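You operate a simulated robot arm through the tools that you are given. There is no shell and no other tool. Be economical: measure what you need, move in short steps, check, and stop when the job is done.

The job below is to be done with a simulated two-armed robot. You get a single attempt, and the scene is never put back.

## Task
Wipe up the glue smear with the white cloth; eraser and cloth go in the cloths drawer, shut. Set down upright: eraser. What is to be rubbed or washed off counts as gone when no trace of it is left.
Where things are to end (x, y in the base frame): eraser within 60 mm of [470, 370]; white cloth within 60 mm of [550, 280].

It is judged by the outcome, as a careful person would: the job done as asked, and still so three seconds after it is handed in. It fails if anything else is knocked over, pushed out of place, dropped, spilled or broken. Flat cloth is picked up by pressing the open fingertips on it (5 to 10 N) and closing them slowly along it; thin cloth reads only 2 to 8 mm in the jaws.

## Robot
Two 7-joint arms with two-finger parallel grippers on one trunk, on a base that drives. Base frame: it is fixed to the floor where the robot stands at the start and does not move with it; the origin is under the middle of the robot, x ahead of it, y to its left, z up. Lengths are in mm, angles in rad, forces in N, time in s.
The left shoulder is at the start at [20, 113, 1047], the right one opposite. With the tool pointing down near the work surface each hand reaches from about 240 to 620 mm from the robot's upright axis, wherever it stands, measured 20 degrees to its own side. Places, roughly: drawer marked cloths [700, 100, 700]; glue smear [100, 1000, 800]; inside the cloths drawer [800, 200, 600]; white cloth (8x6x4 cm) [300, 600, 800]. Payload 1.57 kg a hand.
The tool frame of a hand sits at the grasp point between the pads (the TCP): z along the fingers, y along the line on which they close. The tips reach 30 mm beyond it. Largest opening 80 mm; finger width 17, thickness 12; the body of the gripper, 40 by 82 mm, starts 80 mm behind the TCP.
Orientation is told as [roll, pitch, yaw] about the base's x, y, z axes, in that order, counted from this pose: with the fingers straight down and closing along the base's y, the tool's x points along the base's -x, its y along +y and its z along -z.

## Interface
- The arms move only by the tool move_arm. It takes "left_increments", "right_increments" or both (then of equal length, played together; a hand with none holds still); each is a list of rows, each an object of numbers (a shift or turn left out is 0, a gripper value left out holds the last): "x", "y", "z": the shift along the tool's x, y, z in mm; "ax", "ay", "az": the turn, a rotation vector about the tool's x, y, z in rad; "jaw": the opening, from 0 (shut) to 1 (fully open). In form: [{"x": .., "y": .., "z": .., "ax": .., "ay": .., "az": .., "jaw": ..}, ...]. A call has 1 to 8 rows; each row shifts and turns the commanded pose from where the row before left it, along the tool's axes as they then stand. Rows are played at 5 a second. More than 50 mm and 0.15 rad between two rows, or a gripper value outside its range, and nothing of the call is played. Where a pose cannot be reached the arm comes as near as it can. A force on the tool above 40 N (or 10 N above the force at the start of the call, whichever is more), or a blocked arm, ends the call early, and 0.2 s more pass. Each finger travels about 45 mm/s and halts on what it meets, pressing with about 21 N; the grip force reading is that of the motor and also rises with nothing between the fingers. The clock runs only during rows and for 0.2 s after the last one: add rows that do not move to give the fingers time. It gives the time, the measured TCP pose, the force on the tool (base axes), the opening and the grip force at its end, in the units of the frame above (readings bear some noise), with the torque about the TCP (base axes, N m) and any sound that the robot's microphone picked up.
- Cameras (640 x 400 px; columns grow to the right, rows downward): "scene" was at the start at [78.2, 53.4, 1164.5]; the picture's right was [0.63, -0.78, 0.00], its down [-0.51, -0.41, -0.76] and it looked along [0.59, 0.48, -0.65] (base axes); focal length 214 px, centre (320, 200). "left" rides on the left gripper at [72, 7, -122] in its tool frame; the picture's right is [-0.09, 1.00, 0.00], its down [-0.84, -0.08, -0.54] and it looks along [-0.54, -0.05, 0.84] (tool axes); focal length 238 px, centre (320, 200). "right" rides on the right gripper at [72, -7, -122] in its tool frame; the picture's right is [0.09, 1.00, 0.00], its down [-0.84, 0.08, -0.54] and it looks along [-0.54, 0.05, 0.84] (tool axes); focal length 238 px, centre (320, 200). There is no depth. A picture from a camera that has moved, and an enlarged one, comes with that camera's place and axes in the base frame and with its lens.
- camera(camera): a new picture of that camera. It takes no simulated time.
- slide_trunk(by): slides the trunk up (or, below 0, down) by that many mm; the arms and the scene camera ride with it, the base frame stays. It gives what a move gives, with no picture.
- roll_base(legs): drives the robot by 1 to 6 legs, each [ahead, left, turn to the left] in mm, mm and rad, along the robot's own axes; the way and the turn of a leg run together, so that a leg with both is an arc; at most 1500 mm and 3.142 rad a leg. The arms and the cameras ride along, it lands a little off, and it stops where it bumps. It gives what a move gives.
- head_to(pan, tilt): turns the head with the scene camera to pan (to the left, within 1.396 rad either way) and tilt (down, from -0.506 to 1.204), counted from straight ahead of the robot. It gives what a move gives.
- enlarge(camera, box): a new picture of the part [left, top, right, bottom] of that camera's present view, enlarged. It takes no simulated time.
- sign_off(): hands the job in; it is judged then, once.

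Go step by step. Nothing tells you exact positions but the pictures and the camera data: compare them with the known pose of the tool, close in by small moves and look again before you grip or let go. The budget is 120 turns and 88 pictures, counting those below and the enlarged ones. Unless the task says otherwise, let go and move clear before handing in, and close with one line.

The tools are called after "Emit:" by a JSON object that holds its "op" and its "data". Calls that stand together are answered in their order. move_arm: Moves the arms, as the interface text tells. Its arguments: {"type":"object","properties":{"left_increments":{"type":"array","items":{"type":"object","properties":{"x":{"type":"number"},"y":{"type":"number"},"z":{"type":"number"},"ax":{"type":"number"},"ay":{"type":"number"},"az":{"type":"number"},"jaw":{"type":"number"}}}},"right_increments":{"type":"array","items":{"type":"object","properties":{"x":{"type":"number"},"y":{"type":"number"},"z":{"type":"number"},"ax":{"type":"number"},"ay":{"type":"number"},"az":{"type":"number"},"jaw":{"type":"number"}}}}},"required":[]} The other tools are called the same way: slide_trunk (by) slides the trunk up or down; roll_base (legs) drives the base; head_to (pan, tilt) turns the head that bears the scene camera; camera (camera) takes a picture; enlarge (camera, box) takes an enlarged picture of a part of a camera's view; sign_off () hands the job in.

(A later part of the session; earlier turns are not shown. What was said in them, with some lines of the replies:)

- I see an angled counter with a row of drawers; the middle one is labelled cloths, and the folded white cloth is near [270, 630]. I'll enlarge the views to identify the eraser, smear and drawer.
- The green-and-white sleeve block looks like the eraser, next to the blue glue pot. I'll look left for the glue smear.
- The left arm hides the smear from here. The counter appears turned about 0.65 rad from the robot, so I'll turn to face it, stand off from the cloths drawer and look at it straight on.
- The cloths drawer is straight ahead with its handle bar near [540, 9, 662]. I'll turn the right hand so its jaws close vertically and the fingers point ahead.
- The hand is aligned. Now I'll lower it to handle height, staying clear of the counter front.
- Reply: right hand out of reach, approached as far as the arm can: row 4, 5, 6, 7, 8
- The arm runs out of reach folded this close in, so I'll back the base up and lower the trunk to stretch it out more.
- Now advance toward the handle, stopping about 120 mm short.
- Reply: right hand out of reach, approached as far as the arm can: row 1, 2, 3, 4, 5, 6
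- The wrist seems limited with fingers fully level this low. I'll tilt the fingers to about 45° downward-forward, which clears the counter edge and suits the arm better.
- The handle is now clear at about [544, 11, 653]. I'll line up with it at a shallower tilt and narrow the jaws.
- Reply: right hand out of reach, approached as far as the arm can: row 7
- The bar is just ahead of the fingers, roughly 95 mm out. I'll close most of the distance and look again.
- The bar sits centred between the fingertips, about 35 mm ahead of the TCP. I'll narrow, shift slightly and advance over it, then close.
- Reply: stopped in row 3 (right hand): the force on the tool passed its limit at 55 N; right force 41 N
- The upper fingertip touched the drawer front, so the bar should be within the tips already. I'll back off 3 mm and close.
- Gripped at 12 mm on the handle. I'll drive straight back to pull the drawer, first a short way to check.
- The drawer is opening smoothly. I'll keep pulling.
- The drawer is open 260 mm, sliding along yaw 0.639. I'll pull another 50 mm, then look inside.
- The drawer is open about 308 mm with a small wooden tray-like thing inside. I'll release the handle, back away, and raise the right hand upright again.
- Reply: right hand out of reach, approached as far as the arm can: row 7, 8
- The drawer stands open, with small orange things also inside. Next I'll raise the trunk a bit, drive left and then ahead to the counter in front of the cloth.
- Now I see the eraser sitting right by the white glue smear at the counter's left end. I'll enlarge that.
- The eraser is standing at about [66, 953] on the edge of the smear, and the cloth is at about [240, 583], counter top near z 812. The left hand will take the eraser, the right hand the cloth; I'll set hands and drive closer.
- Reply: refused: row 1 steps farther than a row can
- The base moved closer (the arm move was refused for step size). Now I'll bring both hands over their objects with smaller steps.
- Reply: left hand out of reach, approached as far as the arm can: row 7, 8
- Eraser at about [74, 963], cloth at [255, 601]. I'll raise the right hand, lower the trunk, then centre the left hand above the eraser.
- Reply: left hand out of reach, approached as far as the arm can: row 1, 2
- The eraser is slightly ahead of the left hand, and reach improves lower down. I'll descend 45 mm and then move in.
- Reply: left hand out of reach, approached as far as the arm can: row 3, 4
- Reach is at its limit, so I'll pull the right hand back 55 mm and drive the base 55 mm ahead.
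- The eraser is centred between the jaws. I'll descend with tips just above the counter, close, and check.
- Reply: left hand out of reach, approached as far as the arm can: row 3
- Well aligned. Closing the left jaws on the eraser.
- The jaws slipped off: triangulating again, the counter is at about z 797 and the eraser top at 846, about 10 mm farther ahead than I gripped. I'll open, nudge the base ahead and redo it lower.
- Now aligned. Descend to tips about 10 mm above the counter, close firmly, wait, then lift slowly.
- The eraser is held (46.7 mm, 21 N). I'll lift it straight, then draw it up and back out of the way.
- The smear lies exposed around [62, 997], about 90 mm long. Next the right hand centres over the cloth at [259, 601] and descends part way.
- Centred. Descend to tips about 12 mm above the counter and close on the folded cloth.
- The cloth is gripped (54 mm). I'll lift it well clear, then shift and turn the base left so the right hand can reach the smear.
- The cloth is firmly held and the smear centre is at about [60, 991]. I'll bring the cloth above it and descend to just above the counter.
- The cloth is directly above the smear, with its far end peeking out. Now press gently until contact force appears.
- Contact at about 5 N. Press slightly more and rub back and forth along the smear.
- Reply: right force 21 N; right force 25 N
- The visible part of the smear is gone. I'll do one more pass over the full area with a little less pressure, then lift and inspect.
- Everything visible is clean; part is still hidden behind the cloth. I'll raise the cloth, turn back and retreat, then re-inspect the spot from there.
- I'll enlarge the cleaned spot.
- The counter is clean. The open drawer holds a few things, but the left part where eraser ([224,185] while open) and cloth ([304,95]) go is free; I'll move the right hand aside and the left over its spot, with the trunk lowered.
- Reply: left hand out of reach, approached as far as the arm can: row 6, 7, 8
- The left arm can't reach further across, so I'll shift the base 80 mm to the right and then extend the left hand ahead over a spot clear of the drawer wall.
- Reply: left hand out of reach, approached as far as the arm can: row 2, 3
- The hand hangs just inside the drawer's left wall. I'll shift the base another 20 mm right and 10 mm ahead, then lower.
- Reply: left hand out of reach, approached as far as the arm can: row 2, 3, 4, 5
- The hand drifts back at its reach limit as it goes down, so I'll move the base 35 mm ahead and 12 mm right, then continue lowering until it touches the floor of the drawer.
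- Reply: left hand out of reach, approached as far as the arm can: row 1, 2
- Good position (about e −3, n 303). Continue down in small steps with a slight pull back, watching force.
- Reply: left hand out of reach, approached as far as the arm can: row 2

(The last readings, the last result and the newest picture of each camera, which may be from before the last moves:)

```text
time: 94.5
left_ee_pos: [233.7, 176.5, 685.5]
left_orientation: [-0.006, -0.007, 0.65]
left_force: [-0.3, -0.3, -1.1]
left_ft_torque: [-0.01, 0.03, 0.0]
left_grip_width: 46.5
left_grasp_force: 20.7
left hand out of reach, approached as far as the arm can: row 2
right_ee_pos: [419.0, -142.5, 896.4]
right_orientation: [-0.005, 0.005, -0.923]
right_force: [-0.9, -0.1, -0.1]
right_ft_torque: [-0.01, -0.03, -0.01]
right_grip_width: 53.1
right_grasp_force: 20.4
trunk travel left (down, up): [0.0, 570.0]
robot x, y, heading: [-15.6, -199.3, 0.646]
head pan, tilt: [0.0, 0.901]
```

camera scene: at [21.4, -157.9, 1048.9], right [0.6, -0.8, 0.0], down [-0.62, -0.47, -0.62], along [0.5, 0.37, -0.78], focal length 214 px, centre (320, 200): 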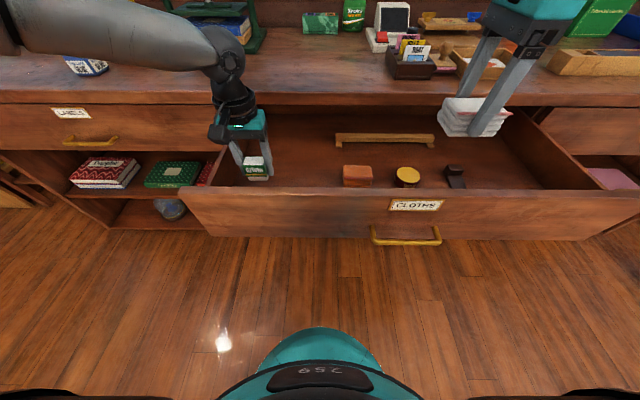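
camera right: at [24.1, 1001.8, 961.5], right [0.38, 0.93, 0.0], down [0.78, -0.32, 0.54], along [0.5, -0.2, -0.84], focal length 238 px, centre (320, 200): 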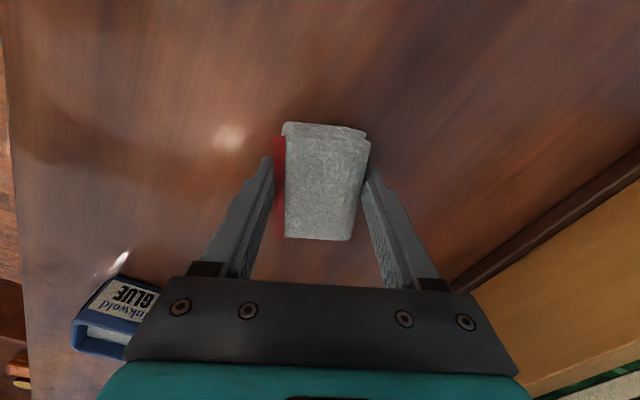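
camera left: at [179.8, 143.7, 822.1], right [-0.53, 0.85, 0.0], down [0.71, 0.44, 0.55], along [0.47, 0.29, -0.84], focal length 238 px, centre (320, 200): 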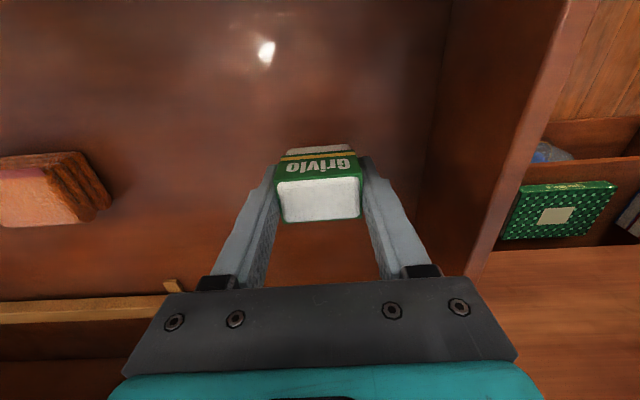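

No contact yet; keep lowering in small steps.

Emit:
{"op": "move_arm", "data": {"left_increments": [{"z": 3, "x": 1}, {"z": 3, "x": 1}, {"z": 3}, {"z": 2}]}}

Emit:
{"op": "camera", "data": {"camera": "left"}}

```text
time: 95.5
left_ee_pos: [226.6, 177.1, 676.3]
left_orientation: [-0.005, -0.008, 0.651]
left_force: [0.3, -0.3, -1.5]
left_ft_torque: [0.0, 0.02, 0.0]
left_grip_width: 46.4
left_grasp_force: 20.9
left hand out of reach, approached as far as the arm can: row 3
right_ee_pos: [419.4, -143.0, 895.9]
right_orientation: [-0.004, 0.006, -0.922]
right_force: [0.4, 1.0, -0.6]
right_ft_torque: [0.01, 0.0, -0.01]
right_grip_width: 52.8
right_grasp_force: 20.7
trunk travel left (down, up): [0.0, 570.0]
robot x, y, heading: [-16.1, -200.0, 0.647]
head pan, tilt: [0.0, 0.901]
```

```text
29 pictures are left
camera left: at [165.1, 138.2, 797.5], right [-0.53, 0.85, -0.01], down [0.71, 0.44, 0.55], along [0.47, 0.29, -0.84], focal length 238 px, centre (320, 200)
```

left: 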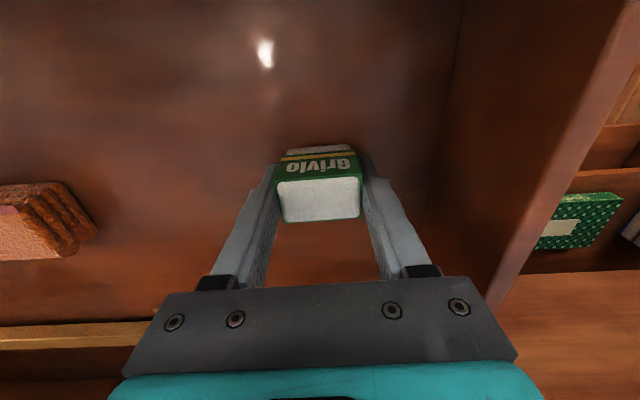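

Still no contact. The hand needs a bit more reach, so base ahead 20 mm, then continue down.

Emit:
{"op": "roll_base", "data": {"legs": [[20, 0, 0]]}}

Emit:
{"op": "move_arm", "data": {"left_increments": [{"z": 4, "x": 4}, {"z": 4, "x": 4}, {"z": 3, "x": 3}, {"z": 3, "x": 2}, {"z": 2}, {}]}}

```text
time: 96.3
left_ee_pos: [242.7, 188.7, 676.0]
left_orientation: [-0.008, -0.01, 0.647]
left_force: [-0.3, 0.2, 0.1]
left_ft_torque: [-0.01, 0.0, 0.0]
left_grip_width: 46.4
left_grasp_force: 20.8
right_ee_pos: [434.9, -130.6, 895.6]
right_orientation: [-0.004, 0.005, -0.923]
right_force: [-0.2, 0.1, -0.1]
right_ft_torque: [0.01, -0.01, 0.0]
right_grip_width: 53.0
right_grasp_force: 21.3
trunk travel left (down, up): [0.0, 570.0]
robot x, y, heading: [3.7, -185.4, 0.65]
head pan, tilt: [0.0, 0.901]
```

```text
time: 97.7
left_ee_pos: [231.6, 181.4, 664.1]
left_orientation: [-0.008, -0.017, 0.648]
left_force: [-0.4, 3.8, 35.2]
left_ft_torque: [0.51, 0.71, 0.09]
left_grip_width: 46.8
left_grasp_force: 21.1
right_ee_pos: [434.4, -130.3, 895.9]
right_orientation: [-0.001, 0.006, -0.924]
right_force: [0.8, -0.4, 0.0]
right_ft_torque: [0.01, 0.0, 0.02]
right_grip_width: 53.1
right_grasp_force: 21.2
trunk travel left (down, up): [0.0, 570.0]
robot x, y, heading: [1.6, -187.9, 0.649]
head pan, tilt: [0.0, 0.901]
```

Contact with the drawer floor (TCP 664). I'll relieve the pressure, open just a little and rise straight up.

Emit:
{"op": "move_arm", "data": {"left_increments": [{"z": -2}, {"z": -1}, {"jaw": 0.66}, {}, {}, {"z": -10}, {"z": -20}, {"z": -20}]}}

Emit:
{"op": "camera", "data": {"camera": "left"}}

```text
time: 99.5
left_ee_pos: [232.0, 180.1, 713.8]
left_orientation: [-0.005, -0.009, 0.648]
left_force: [0.3, -0.2, -0.3]
left_ft_torque: [0.0, 0.0, 0.0]
left_grip_width: 52.8
left_grasp_force: 0.0
right_ee_pos: [435.3, -130.1, 894.5]
right_orientation: [-0.003, 0.005, -0.923]
right_force: [0.2, -0.5, -0.4]
right_ft_torque: [-0.03, 0.0, 0.01]
right_grip_width: 53.0
right_grasp_force: 21.3
trunk travel left (down, up): [0.0, 570.0]
robot x, y, heading: [2.6, -189.5, 0.647]
head pan, tilt: [0.0, 0.901]
```

```text
28 pictures are left
camera left: at [170.7, 142.5, 835.4], right [-0.53, 0.85, -0.01], down [0.71, 0.44, 0.55], along [0.47, 0.29, -0.84], focal length 238 px, centre (320, 200)
```

left: 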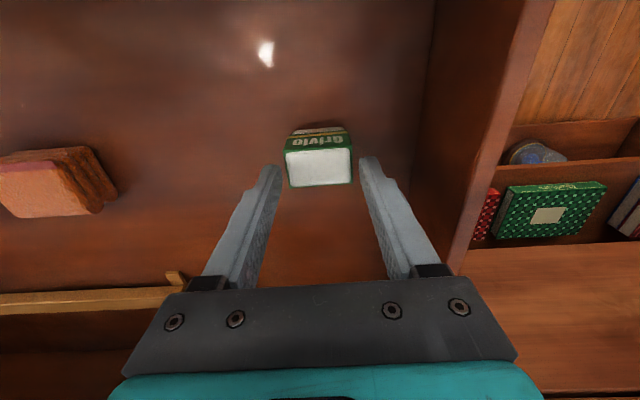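

The eraser stands upright in the drawer. I'll raise and withdraw the left hand, shift the base left, and bring the cloth over its spot.

Emit:
{"op": "move_arm", "data": {"left_increments": [{"z": -40}, {"z": -45}, {"z": -45}, {"z": -45}, {"z": -30, "x": 25}, {"y": 40, "x": 20}, {"y": 40, "x": 20}, {"y": 40, "x": 20}]}}

Emit:
{"op": "roll_base", "data": {"legs": [[0, 150, 0]]}}

Emit:
{"op": "move_arm", "data": {"right_increments": [{"x": 35, "z": 20}, {"x": 35, "y": 10, "z": 30}, {"x": 36, "y": 10, "z": 30}, {"y": 9, "z": 30}, {}]}}

Emit:
{"op": "camera", "data": {"camera": "right"}}

Emit:
{"op": "camera", "data": {"camera": "scene"}}

```text
time: 101.3
left_ee_pos: [86.3, 224.6, 917.5]
left_orientation: [-0.006, -0.009, 0.649]
left_force: [-0.2, 0.2, 0.8]
left_ft_torque: [-0.01, 0.02, -0.01]
left_grip_width: 52.8
left_grasp_force: 0.0
right_ee_pos: [434.7, -129.2, 894.2]
right_orientation: [-0.003, 0.005, -0.923]
right_force: [-0.4, 0.4, -1.1]
right_ft_torque: [0.05, -0.01, 0.02]
right_grip_width: 53.1
right_grasp_force: 21.5
trunk travel left (down, up): [0.0, 570.0]
robot x, y, heading: [2.3, -183.1, 0.646]
head pan, tilt: [0.0, 0.901]
```

```text
time: 102.6
left_ee_pos: [-1.7, 343.2, 917.2]
left_orientation: [-0.006, -0.008, 0.651]
left_force: [0.1, 0.9, -0.4]
left_ft_torque: [-0.05, 0.01, -0.02]
left_grip_width: 52.9
left_grasp_force: 0.1
right_ee_pos: [345.9, -11.4, 895.1]
right_orientation: [-0.003, 0.006, -0.922]
right_force: [0.0, -0.2, 0.1]
right_ft_torque: [-0.01, 0.01, 0.04]
right_grip_width: 53.0
right_grasp_force: 20.9
trunk travel left (down, up): [0.0, 570.0]
robot x, y, heading: [-85.8, -67.5, 0.651]
head pan, tilt: [0.0, 0.901]
```

```text
time: 103.8
left_ee_pos: [-2.0, 342.4, 916.2]
left_orientation: [-0.006, -0.008, 0.651]
left_force: [-0.2, -0.3, -0.3]
left_ft_torque: [-0.01, 0.05, -0.02]
left_grip_width: 53.0
left_grasp_force: 0.0
right_ee_pos: [302.9, 91.7, 786.7]
right_orientation: [-0.003, 0.006, -0.921]
right_force: [-0.5, 1.0, -0.7]
right_ft_torque: [0.02, 0.04, 0.02]
right_grip_width: 52.9
right_grasp_force: 20.6
trunk travel left (down, up): [0.0, 570.0]
robot x, y, heading: [-84.1, -68.8, 0.65]
head pan, tilt: [0.0, 0.901]
```

```text
27 pictures are left
camera right: at [255.9, 145.5, 910.0], right [0.74, 0.68, 0.0], down [0.57, -0.62, 0.54], along [0.36, -0.4, -0.84], focal length 238 px, centre (320, 200)
```

right: 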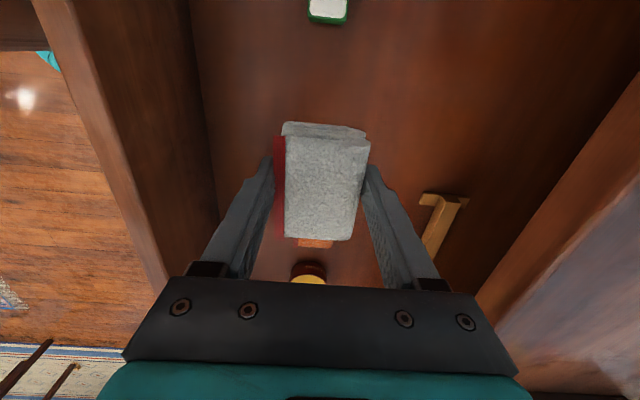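

```text
26 pictures are left
camera scene: at [-16.8, -16.5, 1048.9], right [0.6, -0.8, 0.0], down [-0.62, -0.47, -0.62], along [0.49, 0.38, -0.78], focal length 214 px, centre (320, 200)
```

scene: 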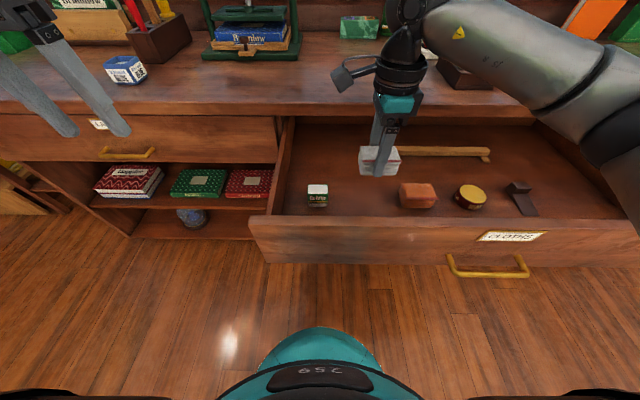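

The cloth hangs right over its spot, clear of the block. Lowering it.

Emit:
{"op": "move_arm", "data": {"right_increments": [{"z": 30}, {"z": 30}, {"z": 30}, {"z": 15}, {}]}}

```text
time: 105.0
left_ee_pos: [-3.2, 343.1, 917.6]
left_orientation: [-0.005, -0.008, 0.652]
left_force: [-1.0, 0.8, 0.1]
left_ft_torque: [0.02, -0.02, 0.0]
left_grip_width: 52.9
left_grasp_force: 0.1
right_ee_pos: [303.3, 91.3, 680.7]
right_orientation: [-0.001, 0.006, -0.921]
right_force: [-1.0, 0.1, -1.6]
right_ft_torque: [-0.01, -0.02, -0.02]
right_grip_width: 52.9
right_grasp_force: 20.8
trunk travel left (down, up): [0.0, 570.0]
robot x, y, heading: [-88.6, -68.6, 0.654]
head pan, tilt: [0.0, 0.901]
```

Emit:
{"op": "move_arm", "data": {"right_increments": [{"z": 6}, {"z": 4}, {"z": 3}, {"z": 2}]}}

```text
time: 106.0
left_ee_pos: [-3.0, 341.4, 918.0]
left_orientation: [-0.006, -0.01, 0.651]
left_force: [-0.2, 0.0, 0.1]
left_ft_torque: [0.02, 0.02, 0.02]
left_grip_width: 52.8
left_grasp_force: 0.0
right_ee_pos: [304.6, 92.4, 669.7]
right_orientation: [0.007, 0.009, -0.921]
right_force: [0.2, -1.6, 33.1]
right_ft_torque: [-0.2, 0.19, 0.03]
right_grip_width: 54.0
right_grasp_force: 21.3
trunk travel left (down, up): [0.0, 570.0]
robot x, y, heading: [-88.3, -64.6, 0.648]
head pan, tilt: [0.0, 0.901]
```

The cloth rests on the drawer floor. I'll ease up, release and rise.

Emit:
{"op": "move_arm", "data": {"right_increments": [{"z": -3}, {"jaw": 0.95}, {}, {}, {"z": -10}, {"z": -30}, {"z": -40}, {"z": -40}]}}

Emit:
{"op": "move_arm", "data": {"right_increments": [{"z": -40}, {"z": -40, "y": -20}, {"x": -40, "y": -20}, {"x": -40}, {"x": -40}]}}

Emit:
{"op": "camera", "data": {"camera": "scene"}}

```text
time: 107.8
left_ee_pos: [-1.3, 342.0, 917.2]
left_orientation: [-0.005, -0.008, 0.652]
left_force: [0.5, 0.8, 0.1]
left_ft_torque: [0.01, -0.01, -0.03]
left_grip_width: 53.0
left_grasp_force: 0.1
right_ee_pos: [305.3, 90.6, 791.8]
right_orientation: [-0.004, 0.005, -0.922]
right_force: [-0.2, 0.2, -0.9]
right_ft_torque: [0.01, -0.02, -0.03]
right_grip_width: 76.0
right_grasp_force: 0.0
trunk travel left (down, up): [0.0, 570.0]
robot x, y, heading: [-91.6, -68.1, 0.649]
head pan, tilt: [0.0, 0.901]
```

```text
time: 109.0
left_ee_pos: [-1.9, 342.4, 917.7]
left_orientation: [-0.004, -0.009, 0.651]
left_force: [0.1, 0.6, -0.4]
left_ft_torque: [0.03, 0.0, 0.03]
left_grip_width: 52.8
left_grasp_force: 0.0
right_ee_pos: [346.2, -30.7, 868.7]
right_orientation: [-0.004, 0.005, -0.921]
right_force: [-0.8, 0.4, -0.4]
right_ft_torque: [-0.01, -0.02, 0.01]
right_grip_width: 76.0
right_grasp_force: 0.0
trunk travel left (down, up): [0.0, 570.0]
robot x, y, heading: [-88.2, -69.4, 0.646]
head pan, tilt: [0.0, 0.901]
```

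```text
25 pictures are left
camera scene: at [-16.9, -16.5, 1048.9], right [0.6, -0.8, 0.0], down [-0.62, -0.47, -0.62], along [0.49, 0.38, -0.78], focal length 214 px, centre (320, 200)
```

scene: 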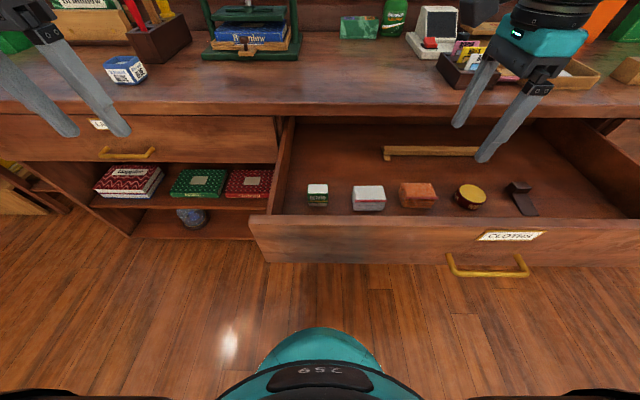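

Both items are standing in place in the drawer. Now I'll back the base off and tilt the right hand forward with closed fingers to push the drawer shut.

Emit:
{"op": "roll_base", "data": {"legs": [[-450, 0, 0], [0, -130, 0]]}}

Emit:
{"op": "move_arm", "data": {"right_increments": [{"ax": -0.13, "jaw": 0.0, "x": 30}, {"ax": -0.13, "x": 30}, {"ax": -0.13, "x": 30}, {"ax": -0.13, "x": 30}, {"ax": -0.13}, {"ax": -0.13}, {"z": 40}, {"z": 40}]}}

Emit:
{"op": "move_arm", "data": {"right_increments": [{"z": 40, "y": 8}, {"z": 40, "y": 8}, {"z": 40, "y": 8}, {"z": 40, "y": 8}, {"z": 30, "y": 8}, {"ax": -0.13}, {"ax": -0.13}, {}]}}

Emit:
{"op": "camera", "data": {"camera": "scene"}}

```text
time: 112.6
left_ee_pos: [-279.7, -32.2, 917.4]
left_orientation: [-0.005, -0.01, 0.645]
left_force: [-0.4, 0.5, 0.3]
left_ft_torque: [-0.02, -0.01, 0.01]
left_grip_width: 52.8
left_grasp_force: 0.1
right_ee_pos: [68.1, -407.0, 869.3]
right_orientation: [-0.004, 0.004, -0.926]
right_force: [-0.3, -0.6, -0.9]
right_ft_torque: [0.0, 0.01, 0.0]
right_grip_width: 76.2
right_grasp_force: 0.1
trunk travel left (down, up): [0.0, 570.0]
robot x, y, heading: [-366.1, -442.3, 0.646]
head pan, tilt: [0.0, 0.901]
```

```text
time: 114.4
left_ee_pos: [-279.1, -33.3, 916.9]
left_orientation: [-0.005, -0.009, 0.647]
left_force: [-0.4, 0.3, 0.6]
left_ft_torque: [0.01, 0.0, -0.01]
left_grip_width: 52.8
left_grasp_force: 0.0
right_ee_pos: [41.7, -272.6, 814.6]
right_orientation: [0.779, 0.005, -0.926]
right_force: [-0.7, 0.2, 0.9]
right_ft_torque: [0.0, 0.01, 0.03]
right_grip_width: 0.0
right_grasp_force: 20.7
right hand out of reach, approached as far as the arm can: row 6
trunk travel left (down, up): [0.0, 570.0]
robot x, y, heading: [-363.6, -442.3, 0.644]
head pan, tilt: [0.0, 0.901]
```

```text
time: 116.2
left_ee_pos: [-279.0, -32.8, 916.9]
left_orientation: [-0.005, -0.009, 0.647]
left_force: [-0.2, -0.6, 0.6]
left_ft_torque: [-0.01, 0.0, -0.02]
left_grip_width: 52.9
left_grasp_force: 0.0
right_ee_pos: [162.7, -164.6, 707.7]
right_orientation: [1.009, 0.011, -0.906]
right_force: [-0.7, 0.6, -0.6]
right_ft_torque: [-0.03, 0.0, -0.01]
right_grip_width: 0.1
right_grasp_force: 20.5
right hand out of reach, approached as far as the arm can: row 7
trunk travel left (down, up): [0.0, 570.0]
robot x, y, heading: [-368.9, -440.2, 0.646]
head pan, tilt: [0.0, 0.901]
```

```text
24 pictures are left
camera scene: at [-296.0, -391.1, 1048.9], right [0.6, -0.8, 0.0], down [-0.63, -0.47, -0.62], along [0.5, 0.37, -0.78], focal length 214 px, centre (320, 200)
```

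scene: 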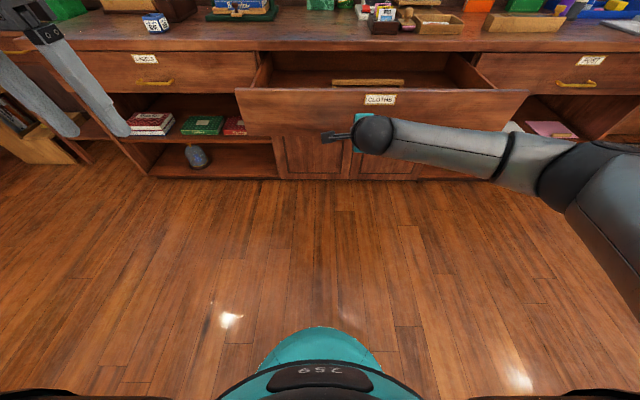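

The closed fingertips point at the drawer front just left of the handle, about 90 mm away. Drive ahead gently.

Emit:
{"op": "roll_base", "data": {"legs": [[75, 0, 0]]}}

Emit:
{"op": "camera", "data": {"camera": "right"}}

```text
time: 117.3
left_ee_pos: [-221.3, 13.8, 916.7]
left_orientation: [-0.003, -0.008, 0.647]
left_force: [-0.7, 0.4, 0.1]
left_ft_torque: [0.01, -0.03, 0.02]
left_grip_width: 52.7
left_grasp_force: 0.0
right_ee_pos: [222.1, -117.6, 707.9]
right_orientation: [1.007, 0.01, -0.907]
right_force: [0.5, -0.2, -0.6]
right_ft_torque: [0.01, 0.02, -0.01]
right_grip_width: 0.0
right_grasp_force: 20.7
trunk travel left (down, up): [0.0, 570.0]
robot x, y, heading: [-307.7, -401.4, 0.646]
head pan, tilt: [0.0, 0.901]
```

```text
23 pictures are left
camera right: at [93.8, -127.1, 769.7], right [0.37, 0.39, 0.84], down [0.19, -0.92, 0.35], along [0.91, 0.03, -0.41], focal length 238 px, centre (320, 200)
```

right: 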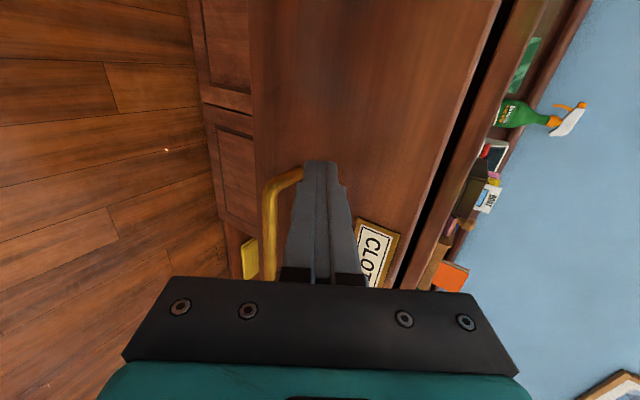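

Tip is nearly at the panel, just above the handle end. Keep pushing in stages.

Emit:
{"op": "roll_base", "data": {"legs": [[120, 0, 0]]}}

Emit:
{"op": "camera", "data": {"camera": "scene"}}

```text
time: 118.5
left_ee_pos: [-123.6, 86.6, 917.9]
left_orientation: [-0.004, -0.007, 0.647]
left_force: [0.5, -0.1, 0.2]
left_ft_torque: [0.0, 0.01, 0.0]
left_grip_width: 52.8
left_grasp_force: 0.0
right_ee_pos: [318.8, -45.3, 707.2]
right_orientation: [1.007, 0.011, -0.904]
right_force: [0.4, -0.3, -0.7]
right_ft_torque: [-0.02, -0.01, -0.01]
right_grip_width: 0.0
right_grasp_force: 21.7
trunk travel left (down, up): [0.0, 570.0]
robot x, y, heading: [-207.7, -319.5, 0.646]
head pan, tilt: [0.0, 0.901]
```

```text
22 pictures are left
camera scene: at [-138.8, -272.6, 1048.9], right [0.6, -0.8, 0.0], down [-0.63, -0.47, -0.62], along [0.5, 0.37, -0.78], focal length 214 px, centre (320, 200)
```

scene: 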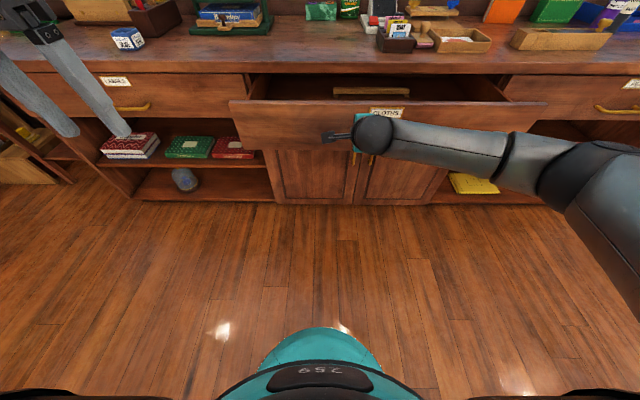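

The drawer is sliding in. Continue.

Emit:
{"op": "roll_base", "data": {"legs": [[110, 0, 0]]}}

Emit:
{"op": "roll_base", "data": {"legs": [[60, 0, 0]]}}

Emit:
{"op": "camera", "data": {"camera": "scene"}}

```text
time: 119.7
left_ee_pos: [-35.2, 152.4, 917.8]
left_orientation: [-0.005, -0.008, 0.648]
left_force: [0.0, -0.4, 0.1]
left_ft_torque: [0.03, 0.0, -0.02]
left_grip_width: 52.8
left_grasp_force: 0.0
right_ee_pos: [407.4, 22.1, 709.2]
right_orientation: [1.007, 0.011, -0.905]
right_force: [-0.2, -1.0, -0.1]
right_ft_torque: [-0.01, -0.01, 0.01]
right_grip_width: 0.0
right_grasp_force: 21.6
trunk travel left (down, up): [0.0, 570.0]
robot x, y, heading: [-122.1, -257.9, 0.65]
head pan, tilt: [0.0, 0.901]
```

```text
time: 120.7
left_ee_pos: [12.8, 188.5, 917.4]
left_orientation: [-0.006, -0.009, 0.647]
left_force: [0.1, 0.4, -0.2]
left_ft_torque: [-0.01, 0.0, -0.04]
left_grip_width: 52.7
left_grasp_force: 0.0
right_ee_pos: [454.1, 55.3, 707.4]
right_orientation: [1.006, 0.01, -0.908]
right_force: [-0.6, 0.2, 0.1]
right_ft_torque: [0.01, -0.01, 0.0]
right_grip_width: 0.0
right_grasp_force: 21.4
trunk travel left (down, up): [0.0, 570.0]
robot x, y, heading: [-76.2, -222.6, 0.648]
head pan, tilt: [0.0, 0.901]
```

```text
21 pictures are left
camera scene: at [-3.3, -170.6, 1048.9], right [0.6, -0.8, 0.0], down [-0.63, -0.47, -0.62], along [0.5, 0.37, -0.78], focal length 214 px, centre (320, 200)
```

scene: 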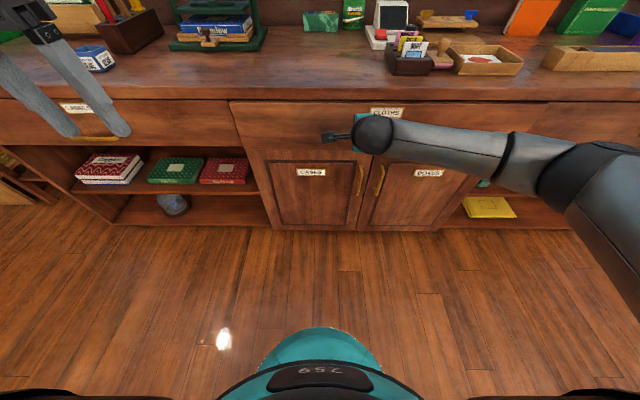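

About 30 mm remain. A short drive, then finish with small arm pushes while watching the force.

Emit:
{"op": "roll_base", "data": {"legs": [[22, 0, 0]]}}

Emit:
{"op": "roll_base", "data": {"legs": [[12, 0, 0]]}}

Emit:
{"op": "camera", "data": {"camera": "right"}}

```text
time: 121.5
left_ee_pos: [30.3, 201.3, 918.1]
left_orientation: [-0.005, -0.008, 0.647]
left_force: [0.3, -0.2, 0.0]
left_ft_torque: [0.0, 0.03, 0.0]
left_grip_width: 52.8
left_grasp_force: 0.1
right_ee_pos: [471.8, 69.2, 707.3]
right_orientation: [1.008, 0.01, -0.909]
right_force: [0.3, -0.8, -0.2]
right_ft_torque: [-0.07, 0.01, 0.01]
right_grip_width: 0.0
right_grasp_force: 21.4
trunk travel left (down, up): [0.0, 570.0]
robot x, y, heading: [-53.3, -208.4, 0.647]
head pan, tilt: [0.0, 0.901]
```

```text
time: 122.2
left_ee_pos: [36.9, 206.9, 918.2]
left_orientation: [-0.006, -0.013, 0.646]
left_force: [-0.4, -0.4, -0.8]
left_ft_torque: [-0.02, -0.02, -0.01]
left_grip_width: 52.6
left_grasp_force: 0.1
right_ee_pos: [478.3, 74.6, 708.4]
right_orientation: [1.008, 0.01, -0.906]
right_force: [-22.4, -21.2, 6.3]
right_ft_torque: [-0.08, -0.01, -0.34]
right_grip_width: 0.1
right_grasp_force: 21.2
trunk travel left (down, up): [0.0, 570.0]
robot x, y, heading: [-46.0, -204.9, 0.647]
head pan, tilt: [0.0, 0.901]
```

```text
20 pictures are left
camera right: at [351.4, 66.4, 769.8], right [0.37, 0.39, 0.84], down [0.19, -0.92, 0.35], along [0.91, 0.03, -0.41], focal length 238 px, centre (320, 200)
```

right: 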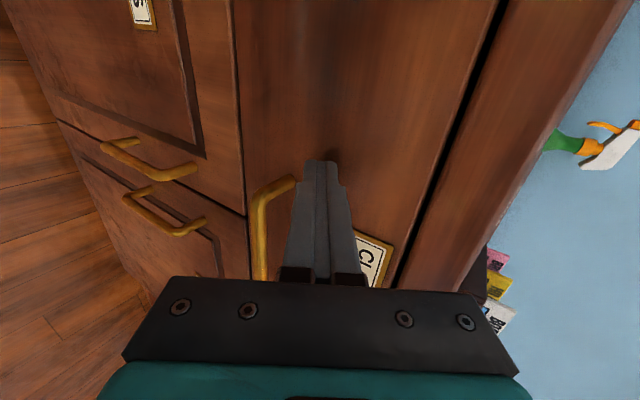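

The drawer meets its stop with about 30 N. I'll back away and check it is flush.

Emit:
{"op": "roll_base", "data": {"legs": [[-150, 0, 0]]}}

Emit:
{"op": "move_arm", "data": {"right_increments": [{"y": 40}, {"y": 40}, {"y": 40}, {"y": 40}, {"y": 40}]}}

Emit:
{"op": "head_to", "data": {"pan": 0.1, "tilt": 0.7}}

Emit:
{"op": "camera", "data": {"camera": "scene"}}

```text
time: 123.6
left_ee_pos: [-80.1, 119.9, 918.5]
left_orientation: [-0.005, -0.007, 0.65]
left_force: [0.6, -0.1, -0.8]
left_ft_torque: [-0.01, 0.01, 0.01]
left_grip_width: 52.8
left_grasp_force: 0.1
right_ee_pos: [361.3, -12.0, 706.2]
right_orientation: [1.003, 0.01, -0.906]
right_force: [0.6, -0.8, -0.3]
right_ft_torque: [0.03, 0.02, 0.02]
right_grip_width: 0.0
right_grasp_force: 20.8
trunk travel left (down, up): [0.0, 570.0]
robot x, y, heading: [-169.1, -291.4, 0.641]
head pan, tilt: [0.0, 0.901]
```

```text
time: 124.8
left_ee_pos: [-79.1, 119.1, 916.8]
left_orientation: [-0.006, -0.008, 0.647]
left_force: [-0.2, 0.3, -0.7]
left_ft_torque: [-0.01, 0.02, 0.02]
left_grip_width: 52.7
left_grasp_force: 0.1
right_ee_pos: [448.2, 52.6, 876.6]
right_orientation: [1.003, 0.012, -0.907]
right_force: [-0.2, 0.2, -0.1]
right_ft_torque: [-0.01, 0.03, 0.03]
right_grip_width: 0.2
right_grasp_force: 20.3
trunk travel left (down, up): [0.0, 570.0]
robot x, y, heading: [-167.2, -291.5, 0.643]
head pan, tilt: [0.0, 0.901]
```

```text
time: 125.5
left_ee_pos: [-79.9, 119.8, 917.3]
left_orientation: [-0.004, -0.009, 0.646]
left_force: [0.5, 0.9, -0.6]
left_ft_torque: [-0.01, -0.01, -0.01]
left_grip_width: 52.5
left_grasp_force: 0.0
right_ee_pos: [447.4, 52.3, 876.1]
right_orientation: [1.004, 0.01, -0.908]
right_force: [0.0, 0.5, -0.7]
right_ft_torque: [-0.01, 0.0, -0.02]
right_grip_width: 0.0
right_grasp_force: 21.0
trunk travel left (down, up): [0.0, 570.0]
robot x, y, heading: [-167.6, -291.1, 0.642]
head pan, tilt: [0.099, 0.7]
```

```text
19 pictures are left
camera scene: at [-93.4, -227.9, 1065.0], right [0.68, -0.74, 0.0], down [-0.47, -0.44, -0.76], along [0.56, 0.52, -0.64], focal length 214 px, centre (320, 200)
```

scene: 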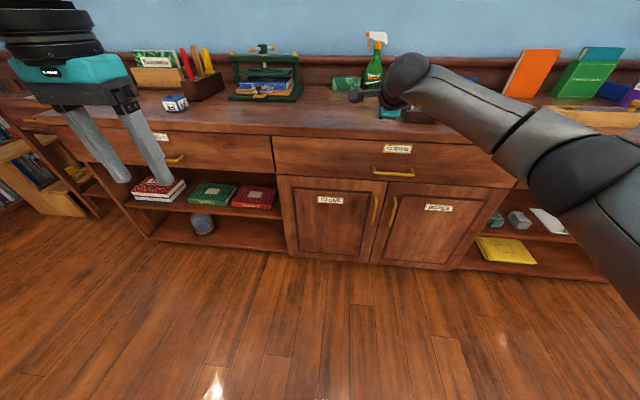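

The drawer is flush with its neighbours. I'll back the robot clear and take a last look.

Emit:
{"op": "roll_base", "data": {"legs": [[-200, 0, 0]]}}

Emit:
{"op": "enlarge", "data": {"camera": "scene", "box": [120, 40, 520, 290]}}

```text
time: 127.2
left_ee_pos: [-241.0, -2.2, 916.5]
left_orientation: [-0.005, -0.009, 0.648]
left_force: [-0.1, 0.1, 0.8]
left_ft_torque: [0.01, -0.05, 0.02]
left_grip_width: 52.6
left_grasp_force: 0.0
right_ee_pos: [287.1, -68.1, 877.6]
right_orientation: [1.004, 0.009, -0.905]
right_force: [0.4, 0.1, 0.7]
right_ft_torque: [0.0, 0.06, 0.02]
right_grip_width: 0.0
right_grasp_force: 21.6
trunk travel left (down, up): [0.0, 570.0]
robot x, y, heading: [-325.5, -414.9, 0.645]
head pan, tilt: [0.099, 0.7]
```

```text
1.60 times, centred on (320, 165) of scene
camera zoom: at [-254.1, -348.9, 1065.1], right [0.68, -0.73, 0.0], down [-0.47, -0.44, -0.77], along [0.56, 0.52, -0.64], focal length 343 px, centre (320, 256)
```

zoom: 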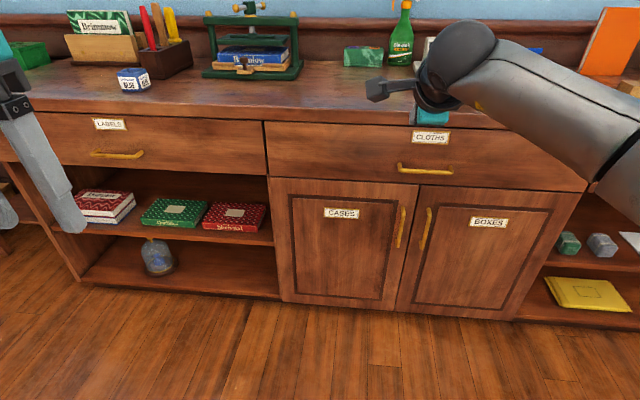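

The cloths drawer is shut flush, the counter is clean and everything else stands where it was, so I'm handing in.

Emit:
{"op": "sign_off", "data": {}}

```text
The job is handed in.
```

I wiped up the glue smear with the white cloth and put the eraser (upright) and the cloth in the cloths drawer, which I pushed shut. I didn't look inside after closing it.
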